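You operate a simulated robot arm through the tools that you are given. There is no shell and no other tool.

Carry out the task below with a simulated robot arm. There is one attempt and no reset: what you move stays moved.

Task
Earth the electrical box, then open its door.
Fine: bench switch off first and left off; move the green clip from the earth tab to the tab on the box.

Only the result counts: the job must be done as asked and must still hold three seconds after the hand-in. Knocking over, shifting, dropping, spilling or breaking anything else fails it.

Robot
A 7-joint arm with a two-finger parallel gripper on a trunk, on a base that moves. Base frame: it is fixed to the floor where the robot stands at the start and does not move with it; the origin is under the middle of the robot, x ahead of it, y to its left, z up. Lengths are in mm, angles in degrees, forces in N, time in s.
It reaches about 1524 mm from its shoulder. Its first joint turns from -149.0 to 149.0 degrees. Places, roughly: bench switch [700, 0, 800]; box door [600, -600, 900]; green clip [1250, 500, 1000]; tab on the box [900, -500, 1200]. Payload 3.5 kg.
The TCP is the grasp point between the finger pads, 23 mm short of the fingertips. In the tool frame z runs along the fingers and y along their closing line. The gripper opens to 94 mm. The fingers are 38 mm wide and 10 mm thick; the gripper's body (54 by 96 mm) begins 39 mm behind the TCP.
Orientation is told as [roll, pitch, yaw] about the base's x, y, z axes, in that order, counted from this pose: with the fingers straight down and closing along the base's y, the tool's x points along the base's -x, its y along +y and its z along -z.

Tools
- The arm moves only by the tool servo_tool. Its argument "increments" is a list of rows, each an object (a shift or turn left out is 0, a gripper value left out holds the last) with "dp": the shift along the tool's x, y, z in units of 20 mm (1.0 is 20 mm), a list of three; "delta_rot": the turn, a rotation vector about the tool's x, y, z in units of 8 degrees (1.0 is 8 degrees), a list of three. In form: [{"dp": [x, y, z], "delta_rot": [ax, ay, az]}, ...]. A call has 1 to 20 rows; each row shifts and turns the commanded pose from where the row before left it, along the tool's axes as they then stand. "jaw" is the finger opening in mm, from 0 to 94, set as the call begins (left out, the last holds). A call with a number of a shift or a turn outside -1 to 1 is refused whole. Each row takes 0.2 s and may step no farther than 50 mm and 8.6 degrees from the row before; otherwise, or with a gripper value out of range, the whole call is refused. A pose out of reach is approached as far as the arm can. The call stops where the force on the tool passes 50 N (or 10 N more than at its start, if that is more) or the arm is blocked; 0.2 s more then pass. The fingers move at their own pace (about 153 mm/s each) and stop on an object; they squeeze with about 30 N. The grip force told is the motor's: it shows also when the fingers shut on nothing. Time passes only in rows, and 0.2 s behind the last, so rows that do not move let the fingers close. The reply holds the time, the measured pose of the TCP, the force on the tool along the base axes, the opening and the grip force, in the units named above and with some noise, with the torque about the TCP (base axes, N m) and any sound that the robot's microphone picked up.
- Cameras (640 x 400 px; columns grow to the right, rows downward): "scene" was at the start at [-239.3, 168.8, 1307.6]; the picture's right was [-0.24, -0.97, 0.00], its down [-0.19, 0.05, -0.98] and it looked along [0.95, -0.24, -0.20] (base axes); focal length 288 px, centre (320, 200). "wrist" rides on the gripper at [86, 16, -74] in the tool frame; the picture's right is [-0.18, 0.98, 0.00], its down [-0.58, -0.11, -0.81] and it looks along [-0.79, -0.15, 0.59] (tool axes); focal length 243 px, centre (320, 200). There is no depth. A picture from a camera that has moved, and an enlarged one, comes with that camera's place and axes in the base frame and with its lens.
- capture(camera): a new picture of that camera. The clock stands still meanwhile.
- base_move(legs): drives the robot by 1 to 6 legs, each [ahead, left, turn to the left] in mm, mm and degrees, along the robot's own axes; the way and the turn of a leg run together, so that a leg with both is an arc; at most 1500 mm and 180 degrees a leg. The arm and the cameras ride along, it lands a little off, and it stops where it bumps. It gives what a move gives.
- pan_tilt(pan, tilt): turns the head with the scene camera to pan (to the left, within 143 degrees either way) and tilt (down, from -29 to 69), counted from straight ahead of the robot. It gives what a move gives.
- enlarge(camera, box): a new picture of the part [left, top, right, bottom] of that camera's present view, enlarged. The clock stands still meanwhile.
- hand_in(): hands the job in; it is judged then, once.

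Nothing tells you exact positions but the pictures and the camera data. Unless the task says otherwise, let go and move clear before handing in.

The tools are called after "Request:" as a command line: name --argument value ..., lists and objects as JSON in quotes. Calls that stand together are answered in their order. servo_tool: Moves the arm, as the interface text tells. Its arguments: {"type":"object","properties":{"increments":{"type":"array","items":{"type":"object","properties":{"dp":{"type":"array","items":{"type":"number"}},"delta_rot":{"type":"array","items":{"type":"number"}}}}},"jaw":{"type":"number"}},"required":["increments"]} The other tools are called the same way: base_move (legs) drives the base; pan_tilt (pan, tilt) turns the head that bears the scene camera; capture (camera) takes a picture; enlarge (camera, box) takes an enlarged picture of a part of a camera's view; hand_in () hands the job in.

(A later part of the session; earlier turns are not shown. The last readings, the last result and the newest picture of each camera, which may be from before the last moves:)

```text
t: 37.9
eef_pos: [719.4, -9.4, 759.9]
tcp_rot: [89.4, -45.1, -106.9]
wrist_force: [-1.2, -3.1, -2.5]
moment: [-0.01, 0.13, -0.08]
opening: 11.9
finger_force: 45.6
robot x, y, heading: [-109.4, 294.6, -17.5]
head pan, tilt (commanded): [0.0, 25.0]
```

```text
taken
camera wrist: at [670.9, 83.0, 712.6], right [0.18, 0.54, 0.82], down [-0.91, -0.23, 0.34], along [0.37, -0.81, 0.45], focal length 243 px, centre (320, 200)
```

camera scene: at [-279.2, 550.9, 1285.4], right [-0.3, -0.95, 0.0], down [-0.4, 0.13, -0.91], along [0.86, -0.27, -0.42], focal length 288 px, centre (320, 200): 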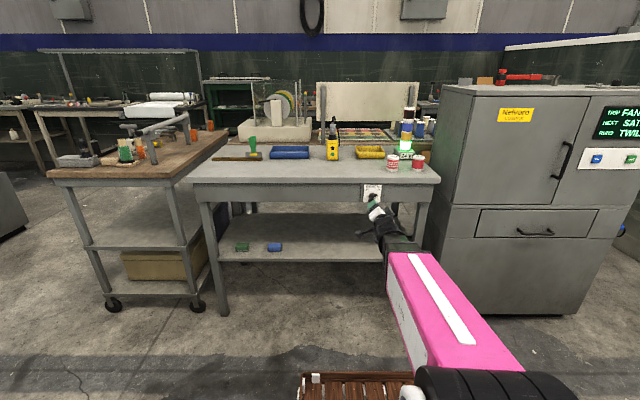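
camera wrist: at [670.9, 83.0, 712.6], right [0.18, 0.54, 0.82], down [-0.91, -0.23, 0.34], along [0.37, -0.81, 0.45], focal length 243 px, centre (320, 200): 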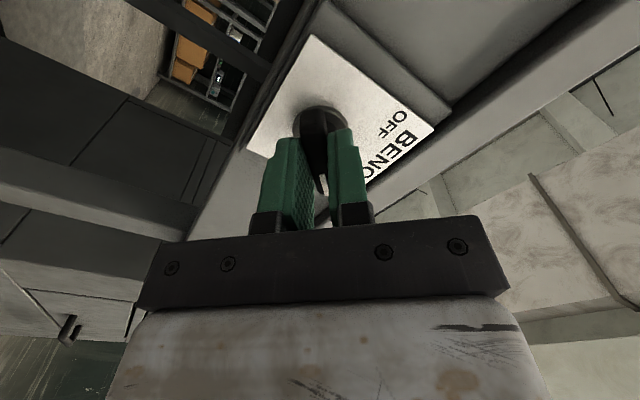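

The lever is gripped (12 mm wide). Now I turn it counter-clockwise, from ON toward OFF, starting with a short turn to check the forces.

Request:
servo_tool --increments '[{"delta_rot": [0, 0, -0.75]}, {"delta_rot": [0, 0, -0.75]}, {"delta_rot": [0, 0, -0.75]}, {"delta_rot": [0, 0, -0.75]}]'

```text
t: 38.9
eef_pos: [719.9, -9.6, 760.3]
tcp_rot: [88.8, -69.2, -106.2]
wrist_force: [-0.6, -1.6, -3.1]
moment: [0.44, 1.32, 0.1]
opening: 12.1
finger_force: 45.6
robot x, y, heading: [-113.2, 295.7, -17.5]
head pan, tilt (commanded): [0.0, 25.0]
```

Request:
servo_tool --increments '[{"delta_rot": [0, 0, -0.75]}, {"delta_rot": [0, 0, -0.75]}, {"delta_rot": [0, 0, -0.75]}, {"delta_rot": [0, 0, -0.75]}, {"delta_rot": [0, 0, -0.75]}, {"delta_rot": [0, 0, -0.75]}]'

Request:
enlarge --camera "scene" --box '[340, 130, 440, 220]'

```text
t: 40.5
eef_pos: [719.4, -10.5, 759.9]
tcp_rot: [-86.2, -74.9, 69.8]
wrist_force: [3.8, 2.6, -5.3]
moment: [-0.13, -0.38, -0.4]
opening: 12.1
finger_force: 44.5
out of reach, approached as far as the arm can: row 6
robot x, y, heading: [-112.9, 297.0, -17.6]
head pan, tilt (commanded): [0.0, 25.0]
stopped in row 6: the force on the tool passed its limit at 52 N (the readings are from after the stop); the commanded pose is now the measured one
```

```text
4.44 times, centred on (390, 175) of scene
camera zoom: at [-279.3, 551.2, 1285.4], right [-0.3, -0.95, 0.0], down [-0.4, 0.13, -0.91], along [0.86, -0.27, -0.42], focal length 1282 px, centre (9, 311)
```

zoom: 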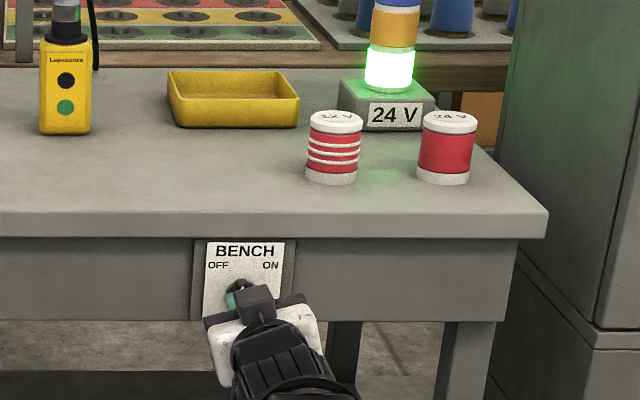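

The lever turned about 60°, then the arm reached a limit. I'll release the lever, back off, and see where it rests.

Request:
servo_tool --increments '[{"dp": [0, 0, 0]}, {"dp": [0, 0, 0]}, {"dp": [0, 0, -0.5]}, {"dp": [0, 0, -1]}, {"dp": [0, 0, -1]}, {"dp": [0, 0, -1]}, {"dp": [0, 0, -1]}, {"dp": [0, 0, 0]}]' --jaw 60

Request:
capture --camera "wrist"

Request:
enlarge --camera "scene" --box '[340, 130, 440, 220]'

```text
t: 42.3
eef_pos: [632.6, 14.2, 762.9]
tcp_rot: [-86.4, -74.8, 70.0]
wrist_force: [-0.1, 0.1, 0.3]
moment: [-0.01, -0.03, 0.05]
opening: 60.1
finger_force: 0.0
robot x, y, heading: [-107.6, 297.3, -17.7]
head pan, tilt (commanded): [0.0, 25.0]
```

```text
taken
camera wrist: at [558.6, 30.1, 678.2], right [0.28, 0.96, -0.08], down [-0.75, 0.27, 0.6], along [0.6, -0.11, 0.79], focal length 243 px, centre (320, 200)
```

wrist: 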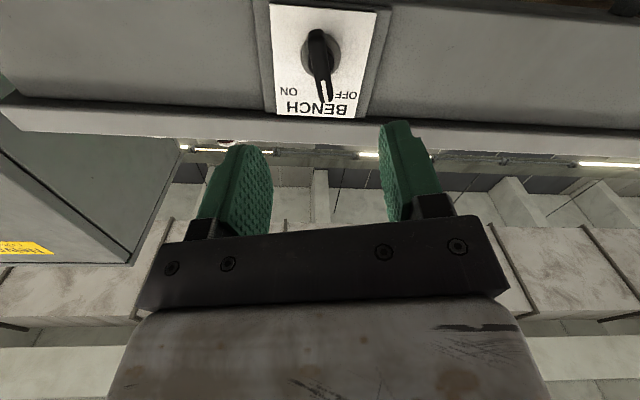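

```text
4.44 times, centred on (390, 175) of scene
camera zoom: at [-279.5, 551.2, 1285.4], right [-0.3, -0.95, 0.0], down [-0.4, 0.13, -0.91], along [0.86, -0.27, -0.42], focal length 1282 px, centre (9, 311)
```

zoom: 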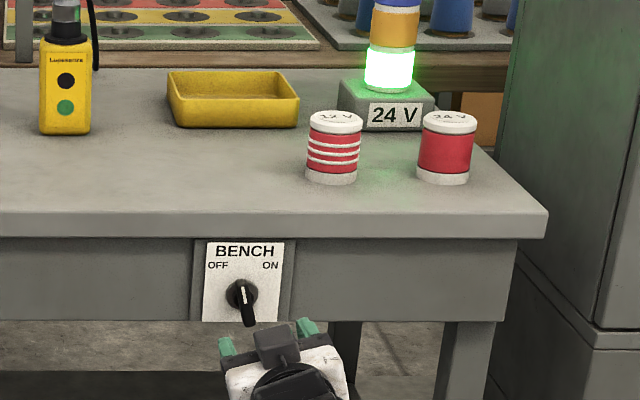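

The lever now points just past vertical toward OFF and stays there. I'll test in free air whether the gripper can roll further.

Request:
servo_tool --increments '[{"delta_rot": [0, 0, -0.5]}, {"delta_rot": [0, 0, -0.5]}, {"delta_rot": [0, 0, -0.5]}, {"delta_rot": [0, 0, -0.5]}, {"delta_rot": [0, 0, -0.5]}, {"delta_rot": [0, 0, -0.5]}, {"delta_rot": [0, 0, -0.5]}, {"delta_rot": [0, 0, -0.5]}, {"dp": [0, 0, 0]}]'

Request:
capture --camera "wrist"

```text
t: 44.3
eef_pos: [621.6, -35.0, 810.3]
tcp_rot: [-87.8, -43.0, 72.4]
wrist_force: [0.2, -0.5, 0.5]
moment: [0.0, 0.02, -0.04]
opening: 60.1
finger_force: 0.1
out of reach, approached as far as the arm can: row 2, 3, 4, 5, 6, 7, 8
robot x, y, heading: [-107.3, 293.5, -17.7]
head pan, tilt (commanded): [0.0, 25.0]
```

```text
taken
camera wrist: at [532.9, -63.4, 742.9], right [0.21, 0.78, -0.59], down [-0.66, 0.56, 0.5], along [0.72, 0.29, 0.63], focal length 243 px, centre (320, 200)
```

wrist: 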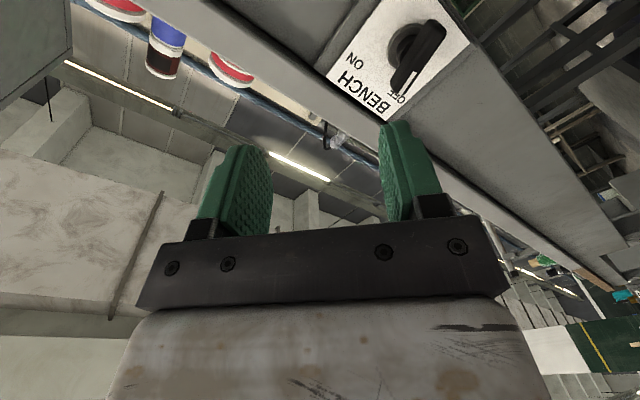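

The gripper can take the OFF-side roll, but only with the hand shifted right and up. I'll move the base back and to the left so the arm is more extended, and then retry the position.

Request:
base_move --legs '[[-150, 0, 0], [0, 60, 0]]'

Request:
servo_tool --increments '[{"dp": [0, 0, 1]}, {"dp": [0, 0, 1]}, {"dp": [0, 0, 1]}, {"dp": [0, 0, 1]}, {"dp": [0, 0, 1]}, {"dp": [0, 0, 1]}, {"dp": [0.55, 0.55, 0]}, {"dp": [0.55, 0.55, 0]}, {"dp": [0.55, 0.55, 0]}, {"dp": [0, 0, 0]}]'

Request:
capture --camera "wrist"

```text
t: 46.2
eef_pos: [494.6, 68.1, 810.3]
tcp_rot: [-87.7, -43.1, 72.4]
wrist_force: [0.5, -0.5, 0.0]
moment: [0.04, -0.01, 0.01]
opening: 60.0
finger_force: 0.1
robot x, y, heading: [-235.7, 398.7, -17.8]
head pan, tilt (commanded): [0.0, 25.0]
```

```text
t: 48.5
eef_pos: [606.3, 22.7, 774.9]
tcp_rot: [-86.5, -43.2, 72.2]
wrist_force: [-0.5, 0.3, 0.5]
moment: [0.0, 0.0, -0.03]
opening: 60.0
finger_force: 0.1
out of reach, approached as far as the arm can: row 8, 9
robot x, y, heading: [-237.8, 403.7, -17.4]
head pan, tilt (commanded): [0.0, 25.0]
```

```text
taken
camera wrist: at [518.4, -5.6, 708.6], right [0.19, 0.79, -0.59], down [-0.66, 0.54, 0.51], along [0.72, 0.29, 0.62], focal length 243 px, centre (320, 200)
```

wrist: 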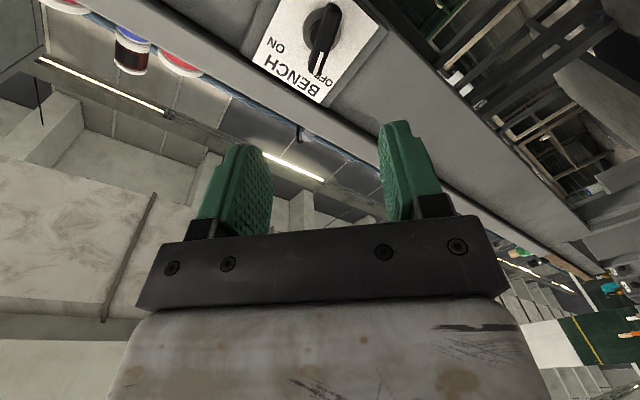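

Request:
servo_tool --increments '[{"dp": [0, 0, 1]}, {"dp": [0, 0, 1]}, {"dp": [0, 0, 1]}, {"dp": [0, 0, 1]}, {"dp": [0.15, 0.3, 0]}, {"dp": [0.15, 0.3, 0]}, {"dp": [0, 0, 0]}]'

Request:
capture --camera "wrist"

Request:
capture --camera "scene"

```text
t: 50.0
eef_pos: [681.7, -5.1, 773.3]
tcp_rot: [-87.0, -43.2, 72.4]
wrist_force: [-0.4, 0.8, -0.7]
moment: [-0.02, 0.02, 0.01]
opening: 60.3
finger_force: 0.2
out of reach, approached as far as the arm can: row 1, 5, 6
robot x, y, heading: [-235.1, 400.5, -17.4]
head pan, tilt (commanded): [0.0, 25.0]
```

```text
taken
camera wrist: at [593.9, -34.6, 708.0], right [0.2, 0.78, -0.59], down [-0.66, 0.55, 0.51], along [0.72, 0.29, 0.63], focal length 243 px, centre (320, 200)
```

wrist: 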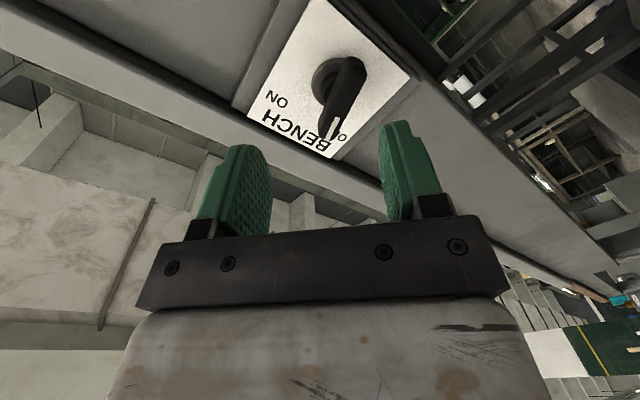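

```text
taken
camera scene: at [-405.2, 654.0, 1285.4], right [-0.3, -0.95, 0.0], down [-0.4, 0.13, -0.91], along [0.86, -0.27, -0.42], focal length 288 px, centre (320, 200)
```

scene: 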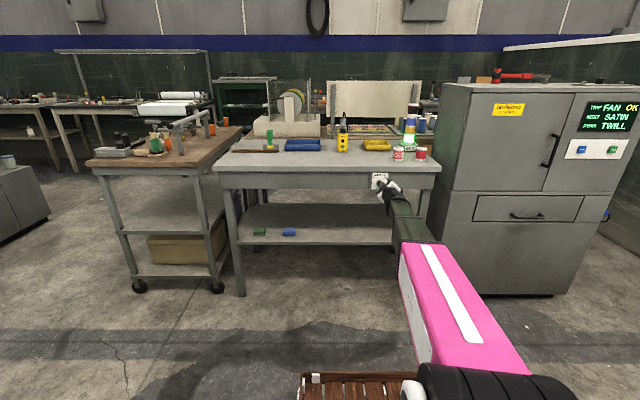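

This roll can't quite reach the knob height. I'll back off and try the flipped hand orientation (rolled about 180°, camera on top) to grip the same lever.

Request:
base_move --legs '[[-100, 0, 0]]'

Request:
servo_tool --increments '[{"delta_rot": [0, 0, 1]}, {"delta_rot": [0, 0, 1]}, {"delta_rot": [0, 0, 1]}, {"delta_rot": [0, 0, 1]}, {"delta_rot": [0, 0, 1]}, {"delta_rot": [0, 0, 1]}, {"delta_rot": [0, 0, 1]}, {"delta_rot": [0, 0, 1]}, {"delta_rot": [0, 0, 1]}, {"delta_rot": [0, 0, 1]}, {"delta_rot": [0, 0, 1]}, {"delta_rot": [0, 0, 1]}, {"delta_rot": [0, 0, 1]}, {"delta_rot": [0, 0, 1]}, {"delta_rot": [0, 0, 1]}, {"delta_rot": [0, 0, 1]}, {"delta_rot": [0, 0, 1]}, {"delta_rot": [0, 0, 1]}, {"delta_rot": [0, 0, 1]}, {"delta_rot": [0, 0, 1]}]'

Request:
capture --camera "wrist"

```text
t: 51.2
eef_pos: [585.3, 23.7, 775.6]
tcp_rot: [-87.0, -43.2, 72.2]
wrist_force: [0.0, 0.0, 0.2]
moment: [-0.01, -0.02, 0.01]
opening: 60.1
finger_force: 0.0
robot x, y, heading: [-331.0, 432.9, -17.6]
head pan, tilt (commanded): [0.0, 25.0]
```

```text
t: 55.4
eef_pos: [586.6, 23.6, 774.3]
tcp_rot: [87.6, 23.3, -106.7]
wrist_force: [0.9, -0.7, 0.1]
moment: [-0.01, 0.02, 0.0]
opening: 60.1
finger_force: 0.1
robot x, y, heading: [-334.9, 428.0, -17.6]
head pan, tilt (commanded): [0.0, 25.0]
```

```text
taken
camera wrist: at [537.1, 113.5, 828.0], right [-0.12, -0.55, 0.83], down [-0.92, -0.25, -0.3], along [0.37, -0.8, -0.47], focal length 243 px, centre (320, 200)
```

wrist: 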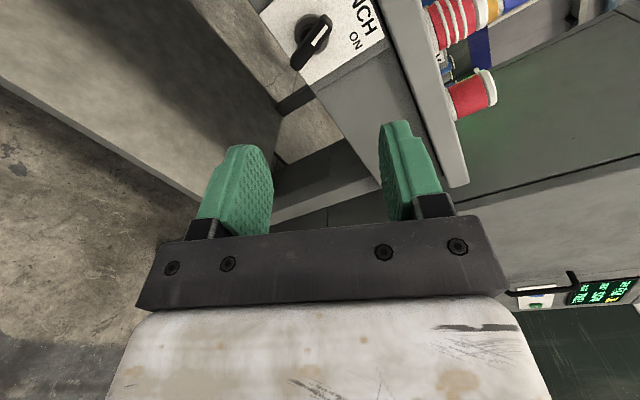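

The flip works with no reach problem. I'll continue rolling about 52° more so the fingers straddle the lever at its present angle.

Request:
servo_tool --increments '[{"delta_rot": [0, 0, 1]}, {"delta_rot": [0, 0, 1]}, {"delta_rot": [0, 0, 1]}, {"delta_rot": [0, 0, 1]}, {"delta_rot": [0, 0, 1]}, {"delta_rot": [0, 0, 1]}, {"delta_rot": [0, 0, 0.5]}, {"dp": [0, 0, 0]}]'

Request:
capture --camera "wrist"

Request:
enlarge --camera "wrist" --box '[240, 0, 400, 100]'

```text
t: 57.2
eef_pos: [586.5, 22.2, 773.9]
tcp_rot: [81.3, 75.1, -114.1]
wrist_force: [0.3, 0.2, 0.5]
moment: [0.0, 0.02, 0.03]
opening: 59.9
finger_force: 0.1
robot x, y, heading: [-333.3, 429.0, -17.8]
head pan, tilt (commanded): [0.0, 25.0]
```

```text
taken
camera wrist: at [519.9, 48.9, 866.5], right [-0.27, -0.96, 0.07], down [-0.81, 0.18, -0.56], along [0.52, -0.21, -0.83], focal length 243 px, centre (320, 200)
```

wrist: 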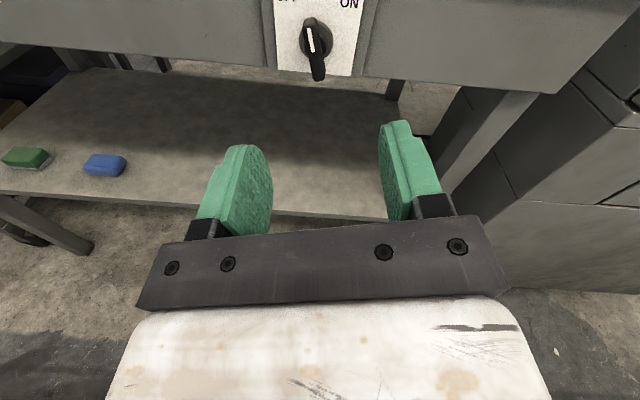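

```text
4.00 times, centred on (320, 50) of wrist
camera zoom: at [519.9, 48.9, 866.5], right [-0.27, -0.96, 0.07], down [-0.81, 0.18, -0.56], along [0.52, -0.21, -0.83], focal length 970 px, centre (320, 800)
```

zoom: 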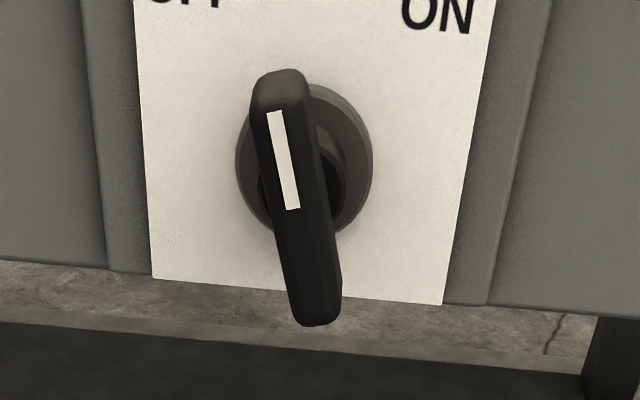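

Good view: the lever is aligned with the hand within about 2°. I'll correct the small yaw/pitch errors, centre on the knob, and advance to about 60 mm.

Request:
servo_tool --increments '[{"delta_rot": [-0.289, 0.207, 0]}, {"dp": [-0.425, -0.63, 0]}, {"dp": [0, 0, 0.966]}, {"dp": [0, 0, 0.966]}, {"dp": [0, 0, 0.966]}, {"dp": [0, 0, 0.966]}, {"dp": [0, 0, 0.966]}, {"dp": [0, 0, 0.966]}, {"dp": [0, 0, 0]}]'

Request:
capture --camera "wrist"

Request:
enlarge --camera "wrist" --box '[240, 50, 400, 150]'

```text
t: 59.2
eef_pos: [699.6, -1.4, 763.3]
tcp_rot: [89.9, 75.2, -107.7]
wrist_force: [-1.0, -0.2, -0.1]
moment: [-0.01, 0.0, -0.01]
opening: 60.0
finger_force: 0.1
robot x, y, heading: [-330.3, 430.7, -17.7]
head pan, tilt (commanded): [0.0, 25.0]
```

```text
taken
camera wrist: at [630.9, 26.9, 852.0], right [-0.3, -0.95, 0.07], down [-0.78, 0.2, -0.59], along [0.55, -0.23, -0.8], focal length 243 px, centre (320, 200)
```

wrist: 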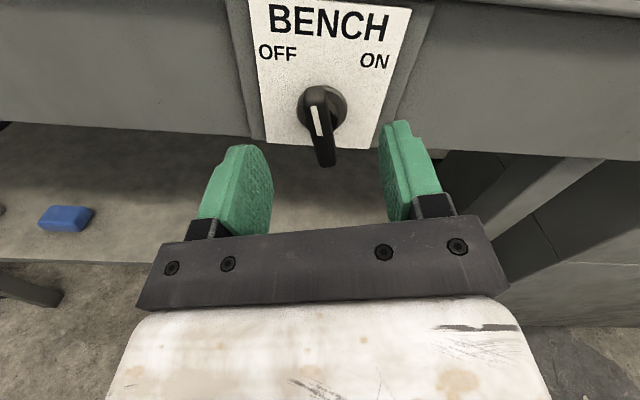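

```text
4.00 times, centred on (320, 100) of wrist
camera zoom: at [630.9, 26.9, 852.0], right [-0.3, -0.95, 0.07], down [-0.78, 0.2, -0.59], along [0.55, -0.23, -0.8], focal length 970 px, centre (320, 600)
```

zoom: 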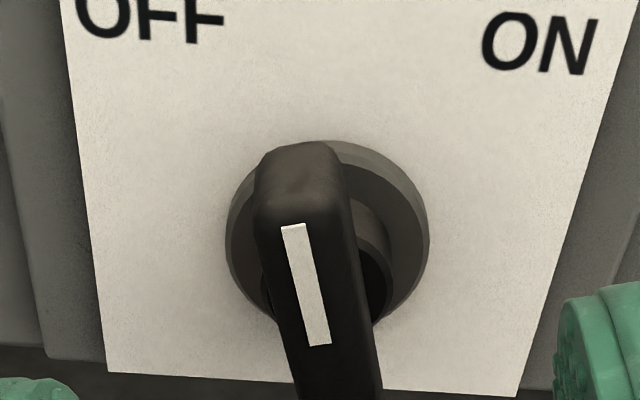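

Centred. I'll advance 21 mm, close on the lever, and turn it about 30° further counter-clockwise.

Request:
servo_tool --increments '[{"dp": [0, 0, 0.525]}, {"dp": [0, 0, 0.525]}, {"dp": [0, 0, 0]}]'

Request:
servo_tool --increments '[{"dp": [0, 0, 0]}, {"dp": [0, 0, 0]}, {"dp": [0, 0, 0]}, {"dp": [0, 0, 0]}]' --jaw 0

Request:
servo_tool --increments '[{"delta_rot": [0, 0, -0.6]}, {"delta_rot": [0, 0, -0.6]}, {"delta_rot": [0, 0, -0.6]}, {"delta_rot": [0, 0, -0.6]}, {"delta_rot": [0, 0, -0.6]}, {"delta_rot": [0, 0, -0.6]}]'

Request:
capture --camera "scene"

Request:
capture --camera "wrist"

```text
t: 60.0
eef_pos: [720.3, -7.4, 762.1]
tcp_rot: [89.9, 75.1, -107.6]
wrist_force: [-0.4, -0.6, 0.8]
moment: [0.0, 0.02, -0.01]
opening: 60.0
finger_force: 0.1
robot x, y, heading: [-330.1, 430.8, -17.5]
head pan, tilt (commanded): [0.0, 25.0]
```

```text
t: 61.0
eef_pos: [718.4, -9.2, 762.6]
tcp_rot: [89.8, 75.2, -107.6]
wrist_force: [-1.3, -8.0, 4.2]
moment: [-0.03, 0.02, -0.54]
opening: 12.2
finger_force: 45.3
robot x, y, heading: [-334.1, 433.0, -17.8]
head pan, tilt (commanded): [0.0, 25.0]
```

```text
t: 62.4
eef_pos: [719.5, -8.2, 762.5]
tcp_rot: [89.9, 46.3, -107.6]
wrist_force: [0.7, 0.4, -1.8]
moment: [0.23, 0.83, -1.19]
opening: 12.2
finger_force: 45.7
robot x, y, heading: [-329.8, 430.8, -17.7]
head pan, tilt (commanded): [0.0, 25.0]
```

```text
taken
camera scene: at [-499.6, 684.4, 1285.4], right [-0.3, -0.95, 0.0], down [-0.4, 0.13, -0.91], along [0.86, -0.27, -0.42], focal length 288 px, centre (320, 200)
```

scene: 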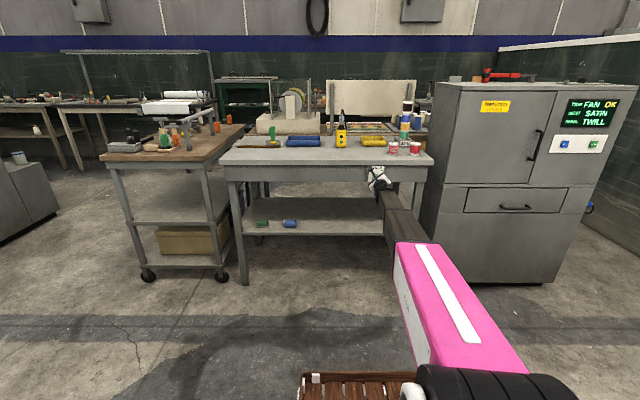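

```text
taken
camera wrist: at [663.9, 60.5, 837.7], right [-0.25, -0.8, 0.55], down [-0.87, -0.07, -0.49], along [0.43, -0.6, -0.68], focal length 243 px, centre (320, 200)
```

wrist: 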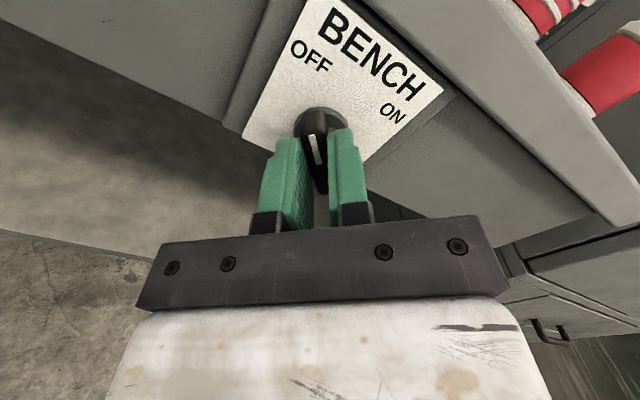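

Request:
enlarge --camera "scene" --box '[350, 90, 446, 165]'

Request:
servo_tool --increments '[{"delta_rot": [0, 0, -0.3]}, {"dp": [0, 0, 0]}]'

```text
5.33 times, centred on (398, 128) of scene
camera zoom: at [-499.6, 684.4, 1285.4], right [-0.3, -0.95, 0.0], down [-0.4, 0.13, -0.91], along [0.86, -0.27, -0.42], focal length 1538 px, centre (-96, 587)
```

zoom: 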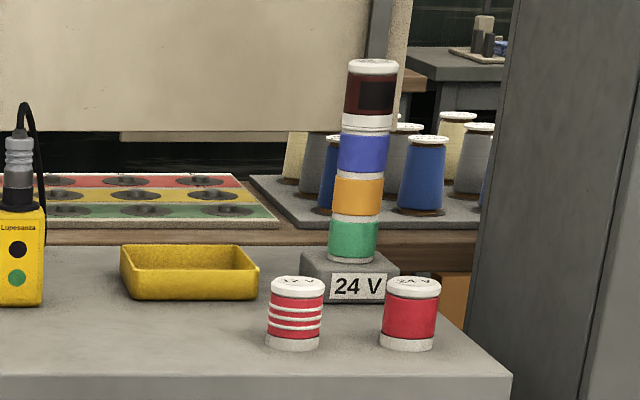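

```text
t: 63.0
eef_pos: [719.2, -7.6, 764.2]
tcp_rot: [90.0, 44.0, -107.5]
wrist_force: [1.7, 2.1, -5.6]
moment: [0.99, -0.03, -0.59]
opening: 11.6
finger_force: 45.0
robot x, y, heading: [-333.3, 433.0, -17.6]
head pan, tilt (commanded): [0.0, 25.0]
```

The tower light has gone out, so the bench is off. I'll release the lever and back straight away.

Request:
servo_tool --increments '[{"dp": [0, 0, 0]}, {"dp": [0, 0, 0]}, {"dp": [0, 0, -0.5]}, {"dp": [0, 0, -1]}, {"dp": [0, 0, -1]}, {"dp": [0, 0, -1]}, {"dp": [0, 0, -1]}, {"dp": [0, 0, -1]}, {"dp": [0, 0, 0]}]' --jaw 60

Request:
capture --camera "wrist"

Request:
enlarge --camera "scene" --box '[350, 100, 446, 200]'

```text
t: 65.0
eef_pos: [614.9, 24.7, 763.2]
tcp_rot: [89.9, 44.0, -107.6]
wrist_force: [0.1, -0.5, -0.1]
moment: [0.0, 0.04, 0.0]
opening: 59.8
finger_force: 0.1
robot x, y, heading: [-335.2, 427.0, -17.8]
head pan, tilt (commanded): [0.0, 25.0]
```

```text
taken
camera wrist: at [559.5, 96.4, 835.8], right [-0.24, -0.78, 0.58], down [-0.87, -0.08, -0.48], along [0.42, -0.62, -0.66], focal length 243 px, centre (320, 200)
```

wrist: 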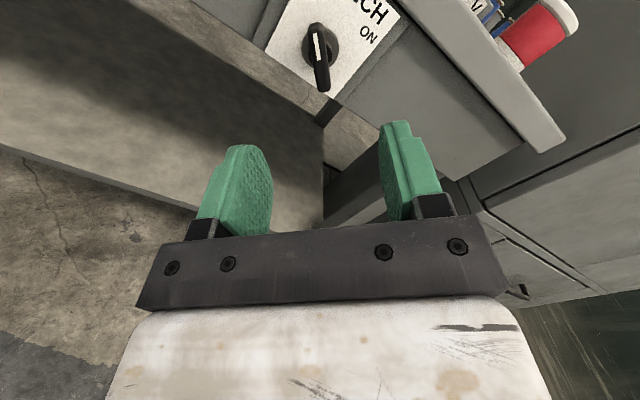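

```text
4.00 times, centred on (398, 150) of scene
camera zoom: at [-499.7, 684.3, 1285.4], right [-0.3, -0.95, 0.0], down [-0.4, 0.13, -0.91], along [0.86, -0.27, -0.42], focal length 1154 px, centre (8, 400)
```

zoom: 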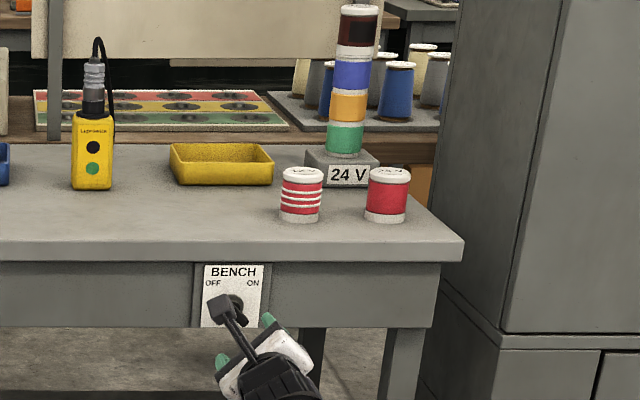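

The switch is OFF and stays there. The clip jaw triangulates to about a 1017 deep, 786 left, 868 high in bench terms, with handles about 45–55 mm apart front to back. I'll roll the hand, raise it well above bench height, and point it down.

Request:
servo_tool --increments '[{"delta_rot": [0, 0, -1]}, {"delta_rot": [0, 0, -1]}, {"delta_rot": [0, 0, -1]}, {"delta_rot": [0, 0, -1]}, {"delta_rot": [0, 0, -1]}, {"delta_rot": [0, 0, -0.5]}, {"dp": [0, 1, 0]}, {"dp": [0, 1, 0]}, {"dp": [0, 1, 0]}, {"dp": [0, 1, 0]}, {"dp": [0, 1, 0]}, {"dp": [0, 1, 0]}, {"dp": [0, 1, 0]}, {"dp": [0, 1, 0]}, {"dp": [0, 1, 0]}, {"dp": [0, 1, 0]}, {"dp": [0, 1, 0]}, {"dp": [0, 1, 0]}, {"dp": [0, 1, 0]}, {"dp": [0, 1, 0]}]'

Request:
servo_tool --increments '[{"dp": [0, 1, 0]}, {"dp": [0, 1, 0]}, {"dp": [0, 1, 0]}, {"delta_rot": [0.9375, 0, 0]}, {"delta_rot": [0.9375, 0, 0]}, {"delta_rot": [0.9375, 0, 0]}, {"delta_rot": [0.9375, 0, 0]}, {"delta_rot": [0.9375, 0, 0]}, {"delta_rot": [0.9375, 0, 0]}, {"delta_rot": [0.9375, 0, 0]}, {"delta_rot": [0.9375, 0, 0]}, {"delta_rot": [0.9375, 0, 0]}, {"delta_rot": [0.9375, 0, 0]}, {"delta_rot": [0.9375, 0, 0]}, {"delta_rot": [0.9375, 0, 0]}, {"dp": [0, 0, 0]}]'

Request:
capture --camera "scene"

Request:
capture --camera "wrist"

```text
t: 69.2
eef_pos: [614.6, 25.5, 1044.0]
tcp_rot: [90.0, 0.1, -107.5]
wrist_force: [-0.8, -0.5, 0.2]
moment: [-0.02, 0.03, -0.04]
opening: 59.8
finger_force: 0.0
robot x, y, heading: [-333.8, 433.4, -17.4]
head pan, tilt (commanded): [0.0, 25.0]
```

```text
t: 72.6
eef_pos: [613.8, 24.9, 1103.5]
tcp_rot: [-0.2, -0.1, -107.4]
wrist_force: [-0.4, -0.7, 0.3]
moment: [0.02, 0.0, 0.0]
opening: 59.9
finger_force: 0.1
robot x, y, heading: [-329.6, 428.7, -18.0]
head pan, tilt (commanded): [0.0, 25.0]
```

```text
taken
camera scene: at [-499.7, 684.3, 1285.4], right [-0.3, -0.95, 0.0], down [-0.4, 0.13, -0.91], along [0.86, -0.27, -0.42], focal length 288 px, centre (320, 200)
```

scene: 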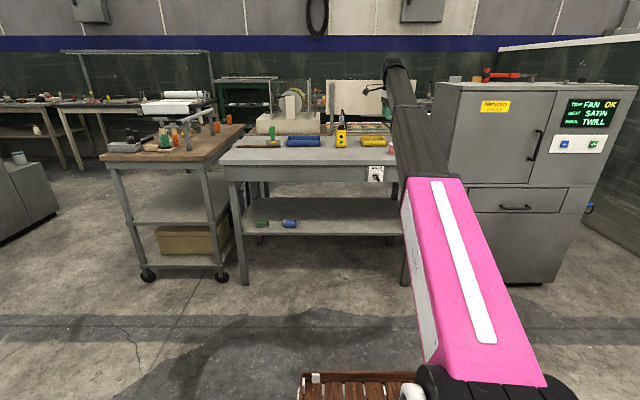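

```text
taken
camera wrist: at [657.3, 103.0, 1179.1], right [0.88, -0.47, 0.0], down [-0.28, -0.52, 0.81], along [-0.38, -0.71, -0.59], focal length 243 px, centre (320, 200)
```

wrist: 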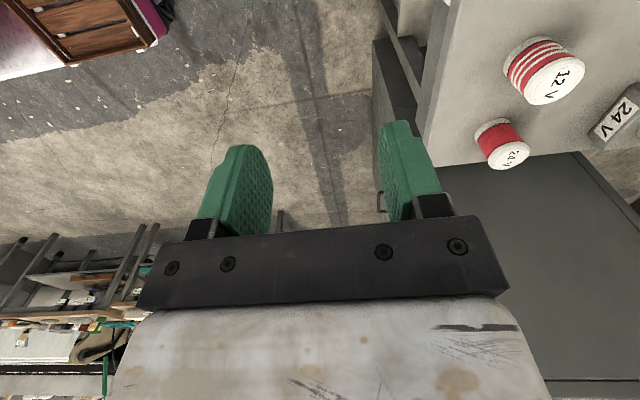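

The gripper now points down at 1103 mm height, closing along the bench depth. I'll drive left (staying clear of the machine behind on the left), then ahead, so that the hand is above the bench near the clip.

Request:
base_move --legs '[[0, 430, 0]]'

Request:
base_move --legs '[[380, 0, 0]]'

Request:
capture --camera "scene"

Request:
capture --camera "wrist"

```text
t: 74.8
eef_pos: [721.3, 357.9, 1103.2]
tcp_rot: [0.0, 0.0, -107.5]
wrist_force: [0.1, 0.6, -0.3]
moment: [-0.02, 0.0, -0.01]
opening: 60.1
finger_force: 0.3
robot x, y, heading: [-227.7, 763.5, -18.0]
head pan, tilt (commanded): [0.0, 25.0]
stopped in leg 1: the robot was blocked; the commanded pose is now the measured one
```

```text
t: 75.5
eef_pos: [722.6, 357.7, 1104.3]
tcp_rot: [0.0, 0.0, -107.6]
wrist_force: [-0.1, 0.2, 0.0]
moment: [0.04, 0.01, -0.05]
opening: 59.9
finger_force: 0.0
robot x, y, heading: [-223.6, 763.7, -17.8]
head pan, tilt (commanded): [0.0, 25.0]
stopped in leg 1: the robot was blocked; the commanded pose is now the measured one
```

```text
taken
camera scene: at [-391.2, 1018.6, 1285.4], right [-0.3, -0.95, 0.0], down [-0.4, 0.13, -0.91], along [0.86, -0.28, -0.42], focal length 288 px, centre (320, 200)
```

scene: 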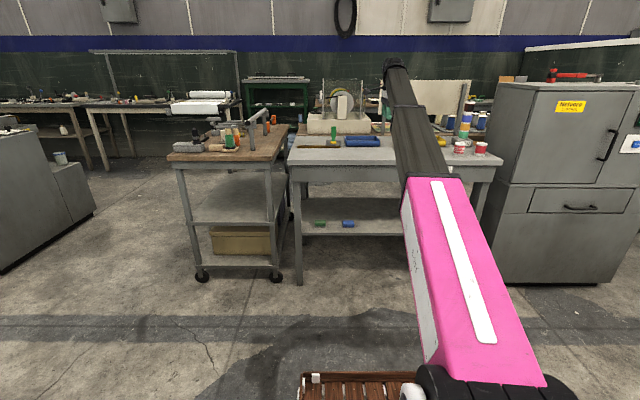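

```text
taken
camera wrist: at [765.3, 436.6, 1179.6], right [0.88, -0.47, 0.0], down [-0.28, -0.52, 0.81], along [-0.38, -0.71, -0.59], focal length 243 px, centre (320, 200)
```

wrist: 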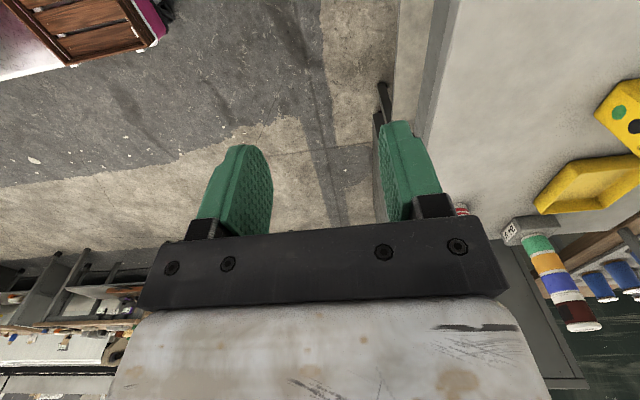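

The base bumped something on its left and refuses to go ahead as well. I'll look around to see what it is touching.

Request:
pan_tilt --pan 90 --tilt 50

Request:
capture --camera "scene"

Request:
pan_tilt --pan 135 --tilt 50

Request:
capture --camera "scene"

Request:
pan_tilt --pan 35 --tilt 55

Request:
capture --camera "scene"

```text
t: 77.2
eef_pos: [724.0, 358.6, 1103.0]
tcp_rot: [0.1, -0.1, -107.5]
wrist_force: [0.9, 0.0, -1.0]
moment: [0.02, -0.01, 0.0]
opening: 60.1
finger_force: 0.0
robot x, y, heading: [-225.8, 761.2, -17.6]
head pan, tilt (commanded): [90.0, 50.0]
```

```text
taken
camera scene: at [-455.6, 1119.9, 1247.9], right [0.95, -0.3, 0.0], down [-0.23, -0.73, -0.64], along [0.2, 0.61, -0.77], focal length 288 px, centre (320, 200)
```

scene: 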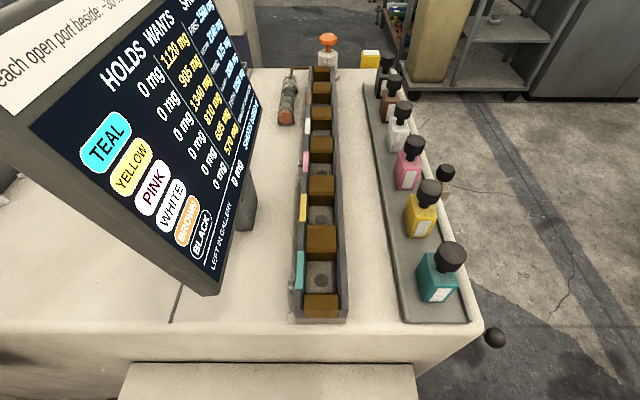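

```text
t: 78.3
eef_pos: [723.4, 358.4, 1104.5]
tcp_rot: [0.1, -0.1, -107.6]
wrist_force: [-0.7, 0.6, 0.3]
moment: [0.01, 0.01, 0.03]
opening: 59.9
finger_force: 0.1
robot x, y, heading: [-225.4, 764.0, -17.8]
head pan, tilt (commanded): [135.0, 50.0]
```

```text
taken
camera scene: at [-514.3, 1115.0, 1247.9], right [0.89, 0.46, 0.0], down [0.35, -0.68, -0.64], along [-0.29, 0.57, -0.77], focal length 288 px, centre (320, 200)
```

scene: 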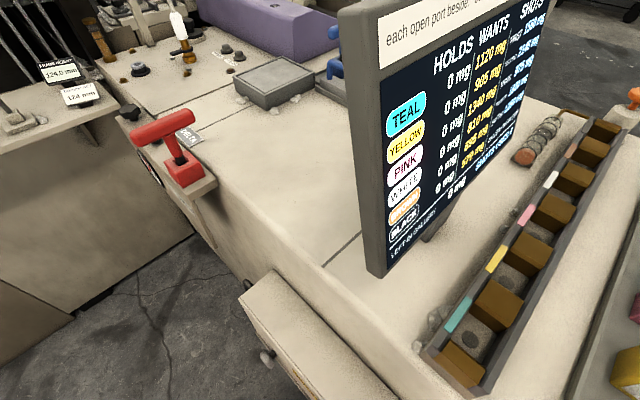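

```text
t: 80.0
eef_pos: [723.6, 358.5, 1103.4]
tcp_rot: [0.0, -0.1, -107.7]
wrist_force: [0.5, -0.2, 0.4]
moment: [0.0, 0.04, -0.01]
opening: 60.2
finger_force: 0.1
robot x, y, heading: [-220.3, 766.1, -17.5]
head pan, tilt (commanded): [35.0, 55.0]
```

```text
taken
camera scene: at [-410.2, 1068.1, 1241.4], right [0.3, -0.95, 0.0], down [-0.78, -0.24, -0.57], along [0.55, 0.17, -0.82], focal length 288 px, centre (320, 200)
```

scene: 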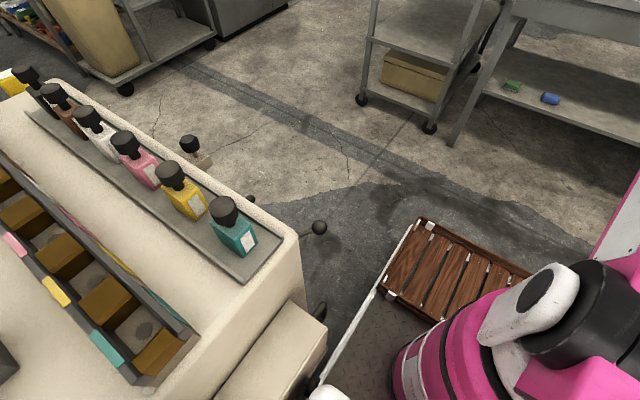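

I touched the panel on the side of the machine on the left; nothing appears to have moved. I'll move right to get clear, then go ahead.

Request:
base_move --legs '[[0, -100, 0]]'

Request:
capture --camera "scene"

```text
t: 81.2
eef_pos: [691.6, 263.0, 1103.6]
tcp_rot: [0.0, -0.1, -107.5]
wrist_force: [0.5, 0.4, 0.1]
moment: [0.0, 0.01, 0.03]
opening: 59.9
finger_force: 0.1
robot x, y, heading: [-252.8, 669.1, -17.8]
head pan, tilt (commanded): [35.0, 55.0]
```

```text
taken
camera scene: at [-440.7, 972.4, 1241.4], right [0.3, -0.95, 0.0], down [-0.78, -0.24, -0.57], along [0.55, 0.17, -0.82], focal length 288 px, centre (320, 200)
```

scene: 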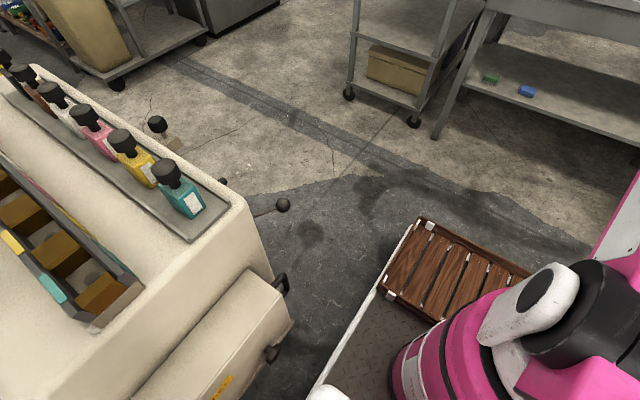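

Clear now. I'll raise the hand a bit more for clearance over the pendant, drive ahead, then left.

Request:
servo_tool --increments '[{"dp": [0, 0, -1]}, {"dp": [0, 0, -1]}, {"dp": [0, 0, -1]}, {"dp": [0, 0, -1]}, {"dp": [0, 0, 0]}]'

Request:
base_move --legs '[[420, 0, 0]]'

Request:
pan_tilt --pan 0 --tilt 25

Request:
capture --camera "scene"

Request:
capture --camera "wrist"

```text
t: 82.4
eef_pos: [691.5, 263.4, 1183.2]
tcp_rot: [-0.1, -0.1, -107.5]
wrist_force: [-0.3, -0.5, -0.1]
moment: [0.02, 0.02, -0.02]
opening: 59.9
finger_force: 0.1
robot x, y, heading: [-252.8, 669.4, -17.5]
head pan, tilt (commanded): [35.0, 55.0]
```

```text
t: 85.0
eef_pos: [1098.3, 136.0, 1184.1]
tcp_rot: [0.1, -0.2, -107.3]
wrist_force: [0.2, -0.3, 0.2]
moment: [0.0, 0.03, 0.02]
opening: 60.0
finger_force: 0.1
robot x, y, heading: [151.1, 538.7, -17.8]
head pan, tilt (commanded): [35.0, 55.0]
```

```text
t: 86.0
eef_pos: [1098.0, 137.8, 1183.5]
tcp_rot: [0.0, -0.1, -107.4]
wrist_force: [0.3, -0.4, 0.5]
moment: [-0.01, 0.0, 0.02]
opening: 60.1
finger_force: 0.0
robot x, y, heading: [150.2, 538.0, -17.4]
head pan, tilt (commanded): [0.0, 25.0]
```

```text
taken
camera scene: at [-18.0, 794.5, 1285.3], right [-0.3, -0.95, 0.0], down [-0.4, 0.13, -0.91], along [0.86, -0.27, -0.42], focal length 288 px, centre (320, 200)
```

scene: 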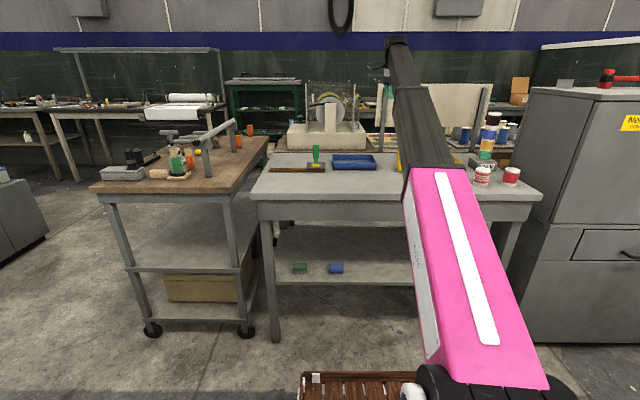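

```text
taken
camera wrist: at [1140.2, 216.1, 1258.8], right [0.88, -0.47, 0.0], down [-0.28, -0.52, 0.81], along [-0.38, -0.71, -0.59], focal length 243 px, centre (320, 200)
```

wrist: 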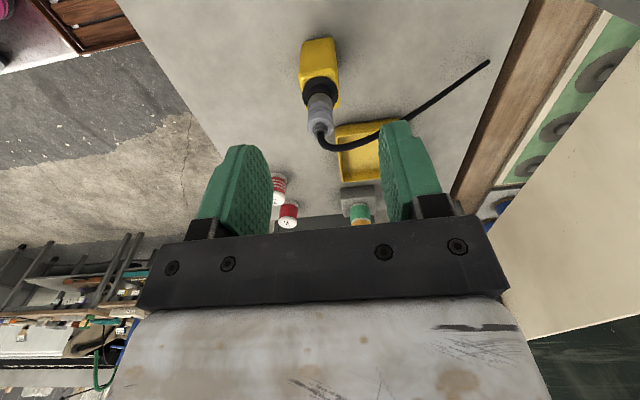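

Good: the hand is above the bench. Now the base goes left 150 mm, and then I look at the clip.

Request:
base_move --legs '[[0, 150, 0]]'

Request:
servo_tool --increments '[{"dp": [1, 0, 0]}, {"dp": [1, 0, 0]}, {"dp": [1, 0, 0]}, {"dp": [1, 0, 0]}, {"dp": [1, 0, 0]}, {"dp": [1, 0, 0]}, {"dp": [1, 0, 0]}, {"dp": [1, 0, 0]}, {"dp": [0.75, 0, 0]}, {"dp": [0, 0, 0]}]'

Request:
capture --camera "scene"

Request:
capture --camera "wrist"

```text
t: 87.4
eef_pos: [1143.3, 283.0, 1183.0]
tcp_rot: [0.0, 0.0, -107.4]
wrist_force: [-0.5, 0.4, 1.3]
moment: [0.01, 0.0, 0.01]
opening: 59.9
finger_force: 0.1
robot x, y, heading: [196.5, 683.1, -17.4]
head pan, tilt (commanded): [0.0, 25.0]
```

```text
t: 89.6
eef_pos: [1195.6, 450.7, 1183.1]
tcp_rot: [0.0, -0.2, -107.4]
wrist_force: [-0.2, 0.3, -0.3]
moment: [-0.02, 0.05, 0.0]
opening: 59.9
finger_force: 0.1
robot x, y, heading: [195.8, 684.8, -17.3]
head pan, tilt (commanded): [0.0, 25.0]
```

```text
taken
camera scene: at [27.3, 938.8, 1285.4], right [-0.3, -0.95, 0.0], down [-0.4, 0.13, -0.91], along [0.86, -0.27, -0.42], focal length 288 px, centre (320, 200)
```

scene: 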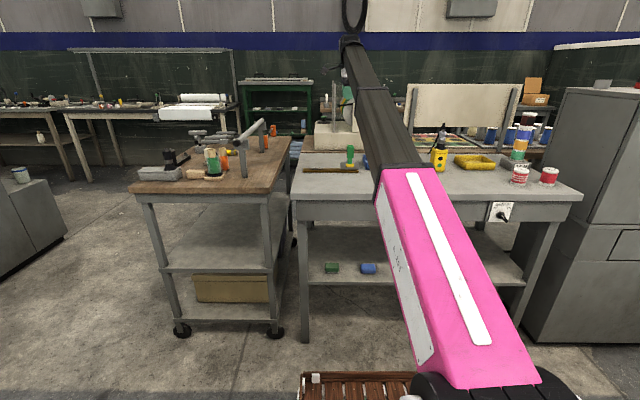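

```text
taken
camera wrist: at [1238.5, 528.1, 1258.3], right [0.88, -0.47, 0.0], down [-0.28, -0.52, 0.81], along [-0.38, -0.71, -0.59], focal length 243 px, centre (320, 200)
```

wrist: 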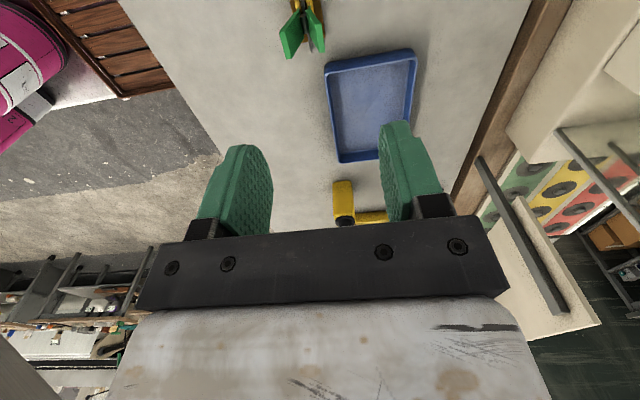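

Request:
enlarge --camera "wrist" --box '[256, 0, 384, 80]'

Request:
enlarge --camera "scene" --box '[300, 120, 396, 180]'

```text
5.00 times, centred on (320, 40) of wrist
camera zoom: at [1238.5, 528.1, 1258.3], right [0.88, -0.47, 0.0], down [-0.28, -0.52, 0.81], along [-0.38, -0.71, -0.59], focal length 1213 px, centre (320, 1000)
```

zoom: 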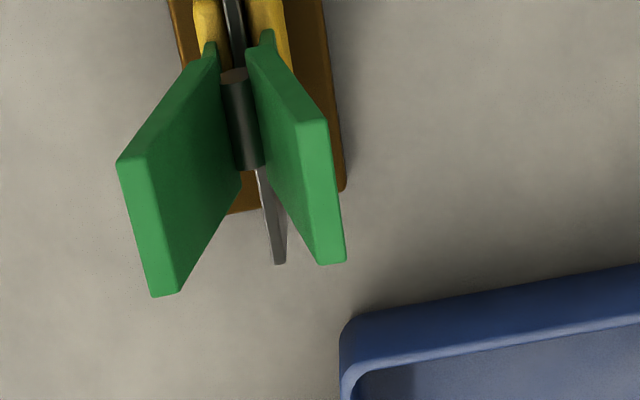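

```text
6.67 times, centred on (348, 150) of scene
camera zoom: at [27.3, 938.8, 1285.4], right [-0.3, -0.95, 0.0], down [-0.4, 0.13, -0.91], along [0.86, -0.27, -0.42], focal length 1923 px, centre (133, 533)
```

zoom: 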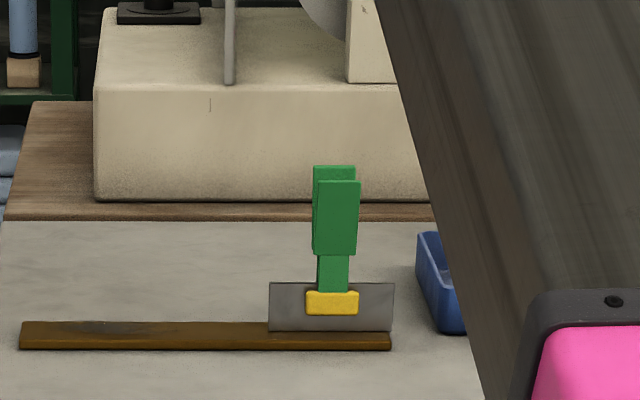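

The clip is clearly visible: handle tops at about z 966, spread about 38 mm front to back, with the hinge about z 917. I'll centre the hand over the clip and come down part way, then re-check.

Request:
servo_tool --increments '[{"dp": [-0.48, -0.56, 0]}, {"dp": [-0.48, -0.56, 0]}, {"dp": [0, 0, 1]}, {"dp": [0, 0, 1]}, {"dp": [0, 0, 1]}, {"dp": [0, 0, 1]}, {"dp": [0, 0, 1]}, {"dp": [0, 0, 1]}, {"dp": [0, 0, 0]}]' --jaw 80

Request:
capture --camera "wrist"

Request:
enlarge --camera "scene" --box '[300, 100, 396, 180]'

```text
t: 91.6
eef_pos: [1168.7, 438.0, 1063.2]
tcp_rot: [0.1, -0.2, -107.5]
wrist_force: [-1.0, 1.2, 0.3]
moment: [0.0, 0.02, 0.01]
opening: 80.1
finger_force: 0.1
robot x, y, heading: [193.3, 686.4, -17.4]
head pan, tilt (commanded): [0.0, 25.0]
```

```text
taken
camera wrist: at [1211.0, 516.1, 1138.7], right [0.88, -0.47, 0.0], down [-0.28, -0.52, 0.81], along [-0.38, -0.71, -0.59], focal length 243 px, centre (320, 200)
```

wrist: 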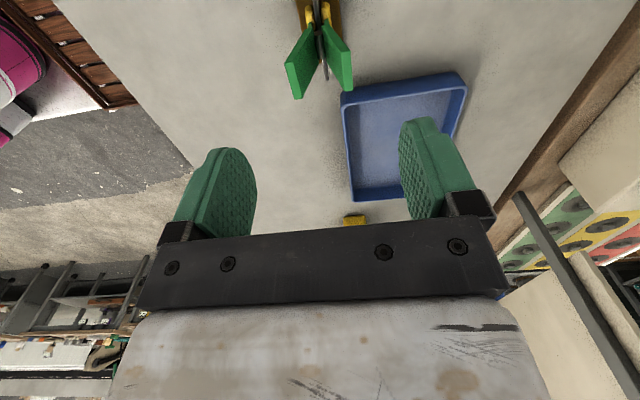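

```text
5.00 times, centred on (348, 140) of scene
camera zoom: at [27.3, 938.8, 1285.4], right [-0.3, -0.95, 0.0], down [-0.4, 0.13, -0.91], along [0.86, -0.27, -0.42], focal length 1442 px, centre (180, 500)
```

zoom: 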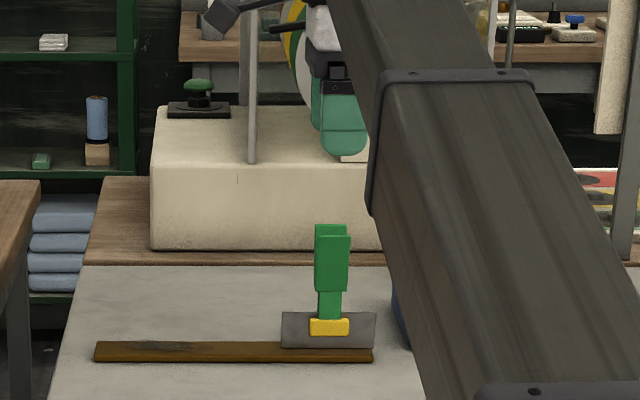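

Request:
enlarge --camera "wrist" --box '[240, 0, 400, 100]'

```text
4.00 times, centred on (320, 50) of wrist
camera zoom: at [1211.0, 516.1, 1138.7], right [0.88, -0.47, 0.0], down [-0.28, -0.52, 0.81], along [-0.38, -0.71, -0.59], focal length 970 px, centre (320, 800)
```

zoom: 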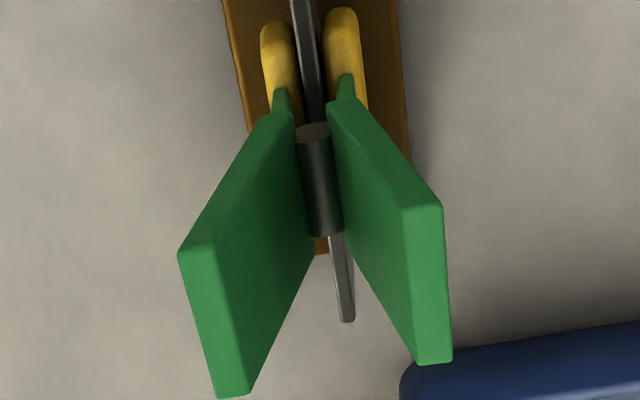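

Centred within about 1 mm. Coming straight down so the pads sit beside the handles at about z 950.

Request:
servo_tool --increments '[{"dp": [-0.05, 0, 1]}, {"dp": [0, 0, 1]}, {"dp": [0, 0, 1]}, {"dp": [0, 0, 1]}, {"dp": [0, 0, 1]}, {"dp": [0, 0, 0.65]}, {"dp": [0, 0, 0]}]'

Request:
capture --camera "wrist"

Request:
enlarge --camera "scene" --box '[300, 120, 380, 180]'

```text
t: 93.2
eef_pos: [1168.3, 436.7, 950.5]
tcp_rot: [0.0, -0.1, -107.4]
wrist_force: [0.3, -0.2, 0.4]
moment: [0.02, 0.0, -0.01]
opening: 80.0
finger_force: 0.0
robot x, y, heading: [194.4, 683.7, -17.6]
head pan, tilt (commanded): [0.0, 25.0]
```

```text
taken
camera wrist: at [1210.7, 515.3, 1025.4], right [0.88, -0.47, 0.0], down [-0.28, -0.52, 0.81], along [-0.38, -0.71, -0.59], focal length 243 px, centre (320, 200)
```

wrist: 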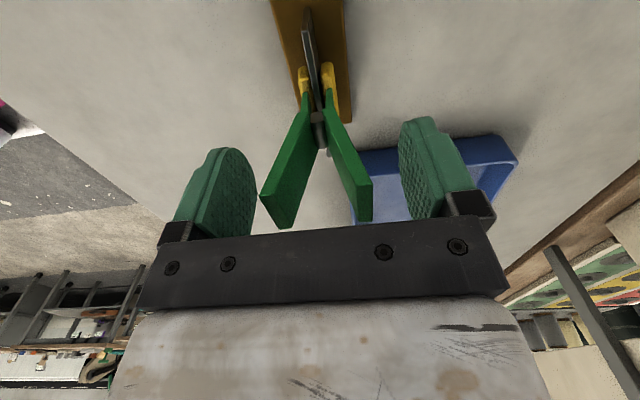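

```text
6.67 times, centred on (340, 150) of scene
camera zoom: at [27.3, 938.8, 1285.4], right [-0.3, -0.95, 0.0], down [-0.4, 0.13, -0.91], along [0.86, -0.27, -0.42], focal length 1923 px, centre (187, 533)
```

zoom: 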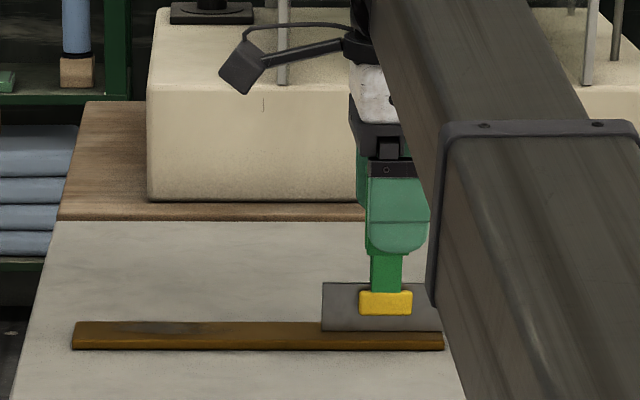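

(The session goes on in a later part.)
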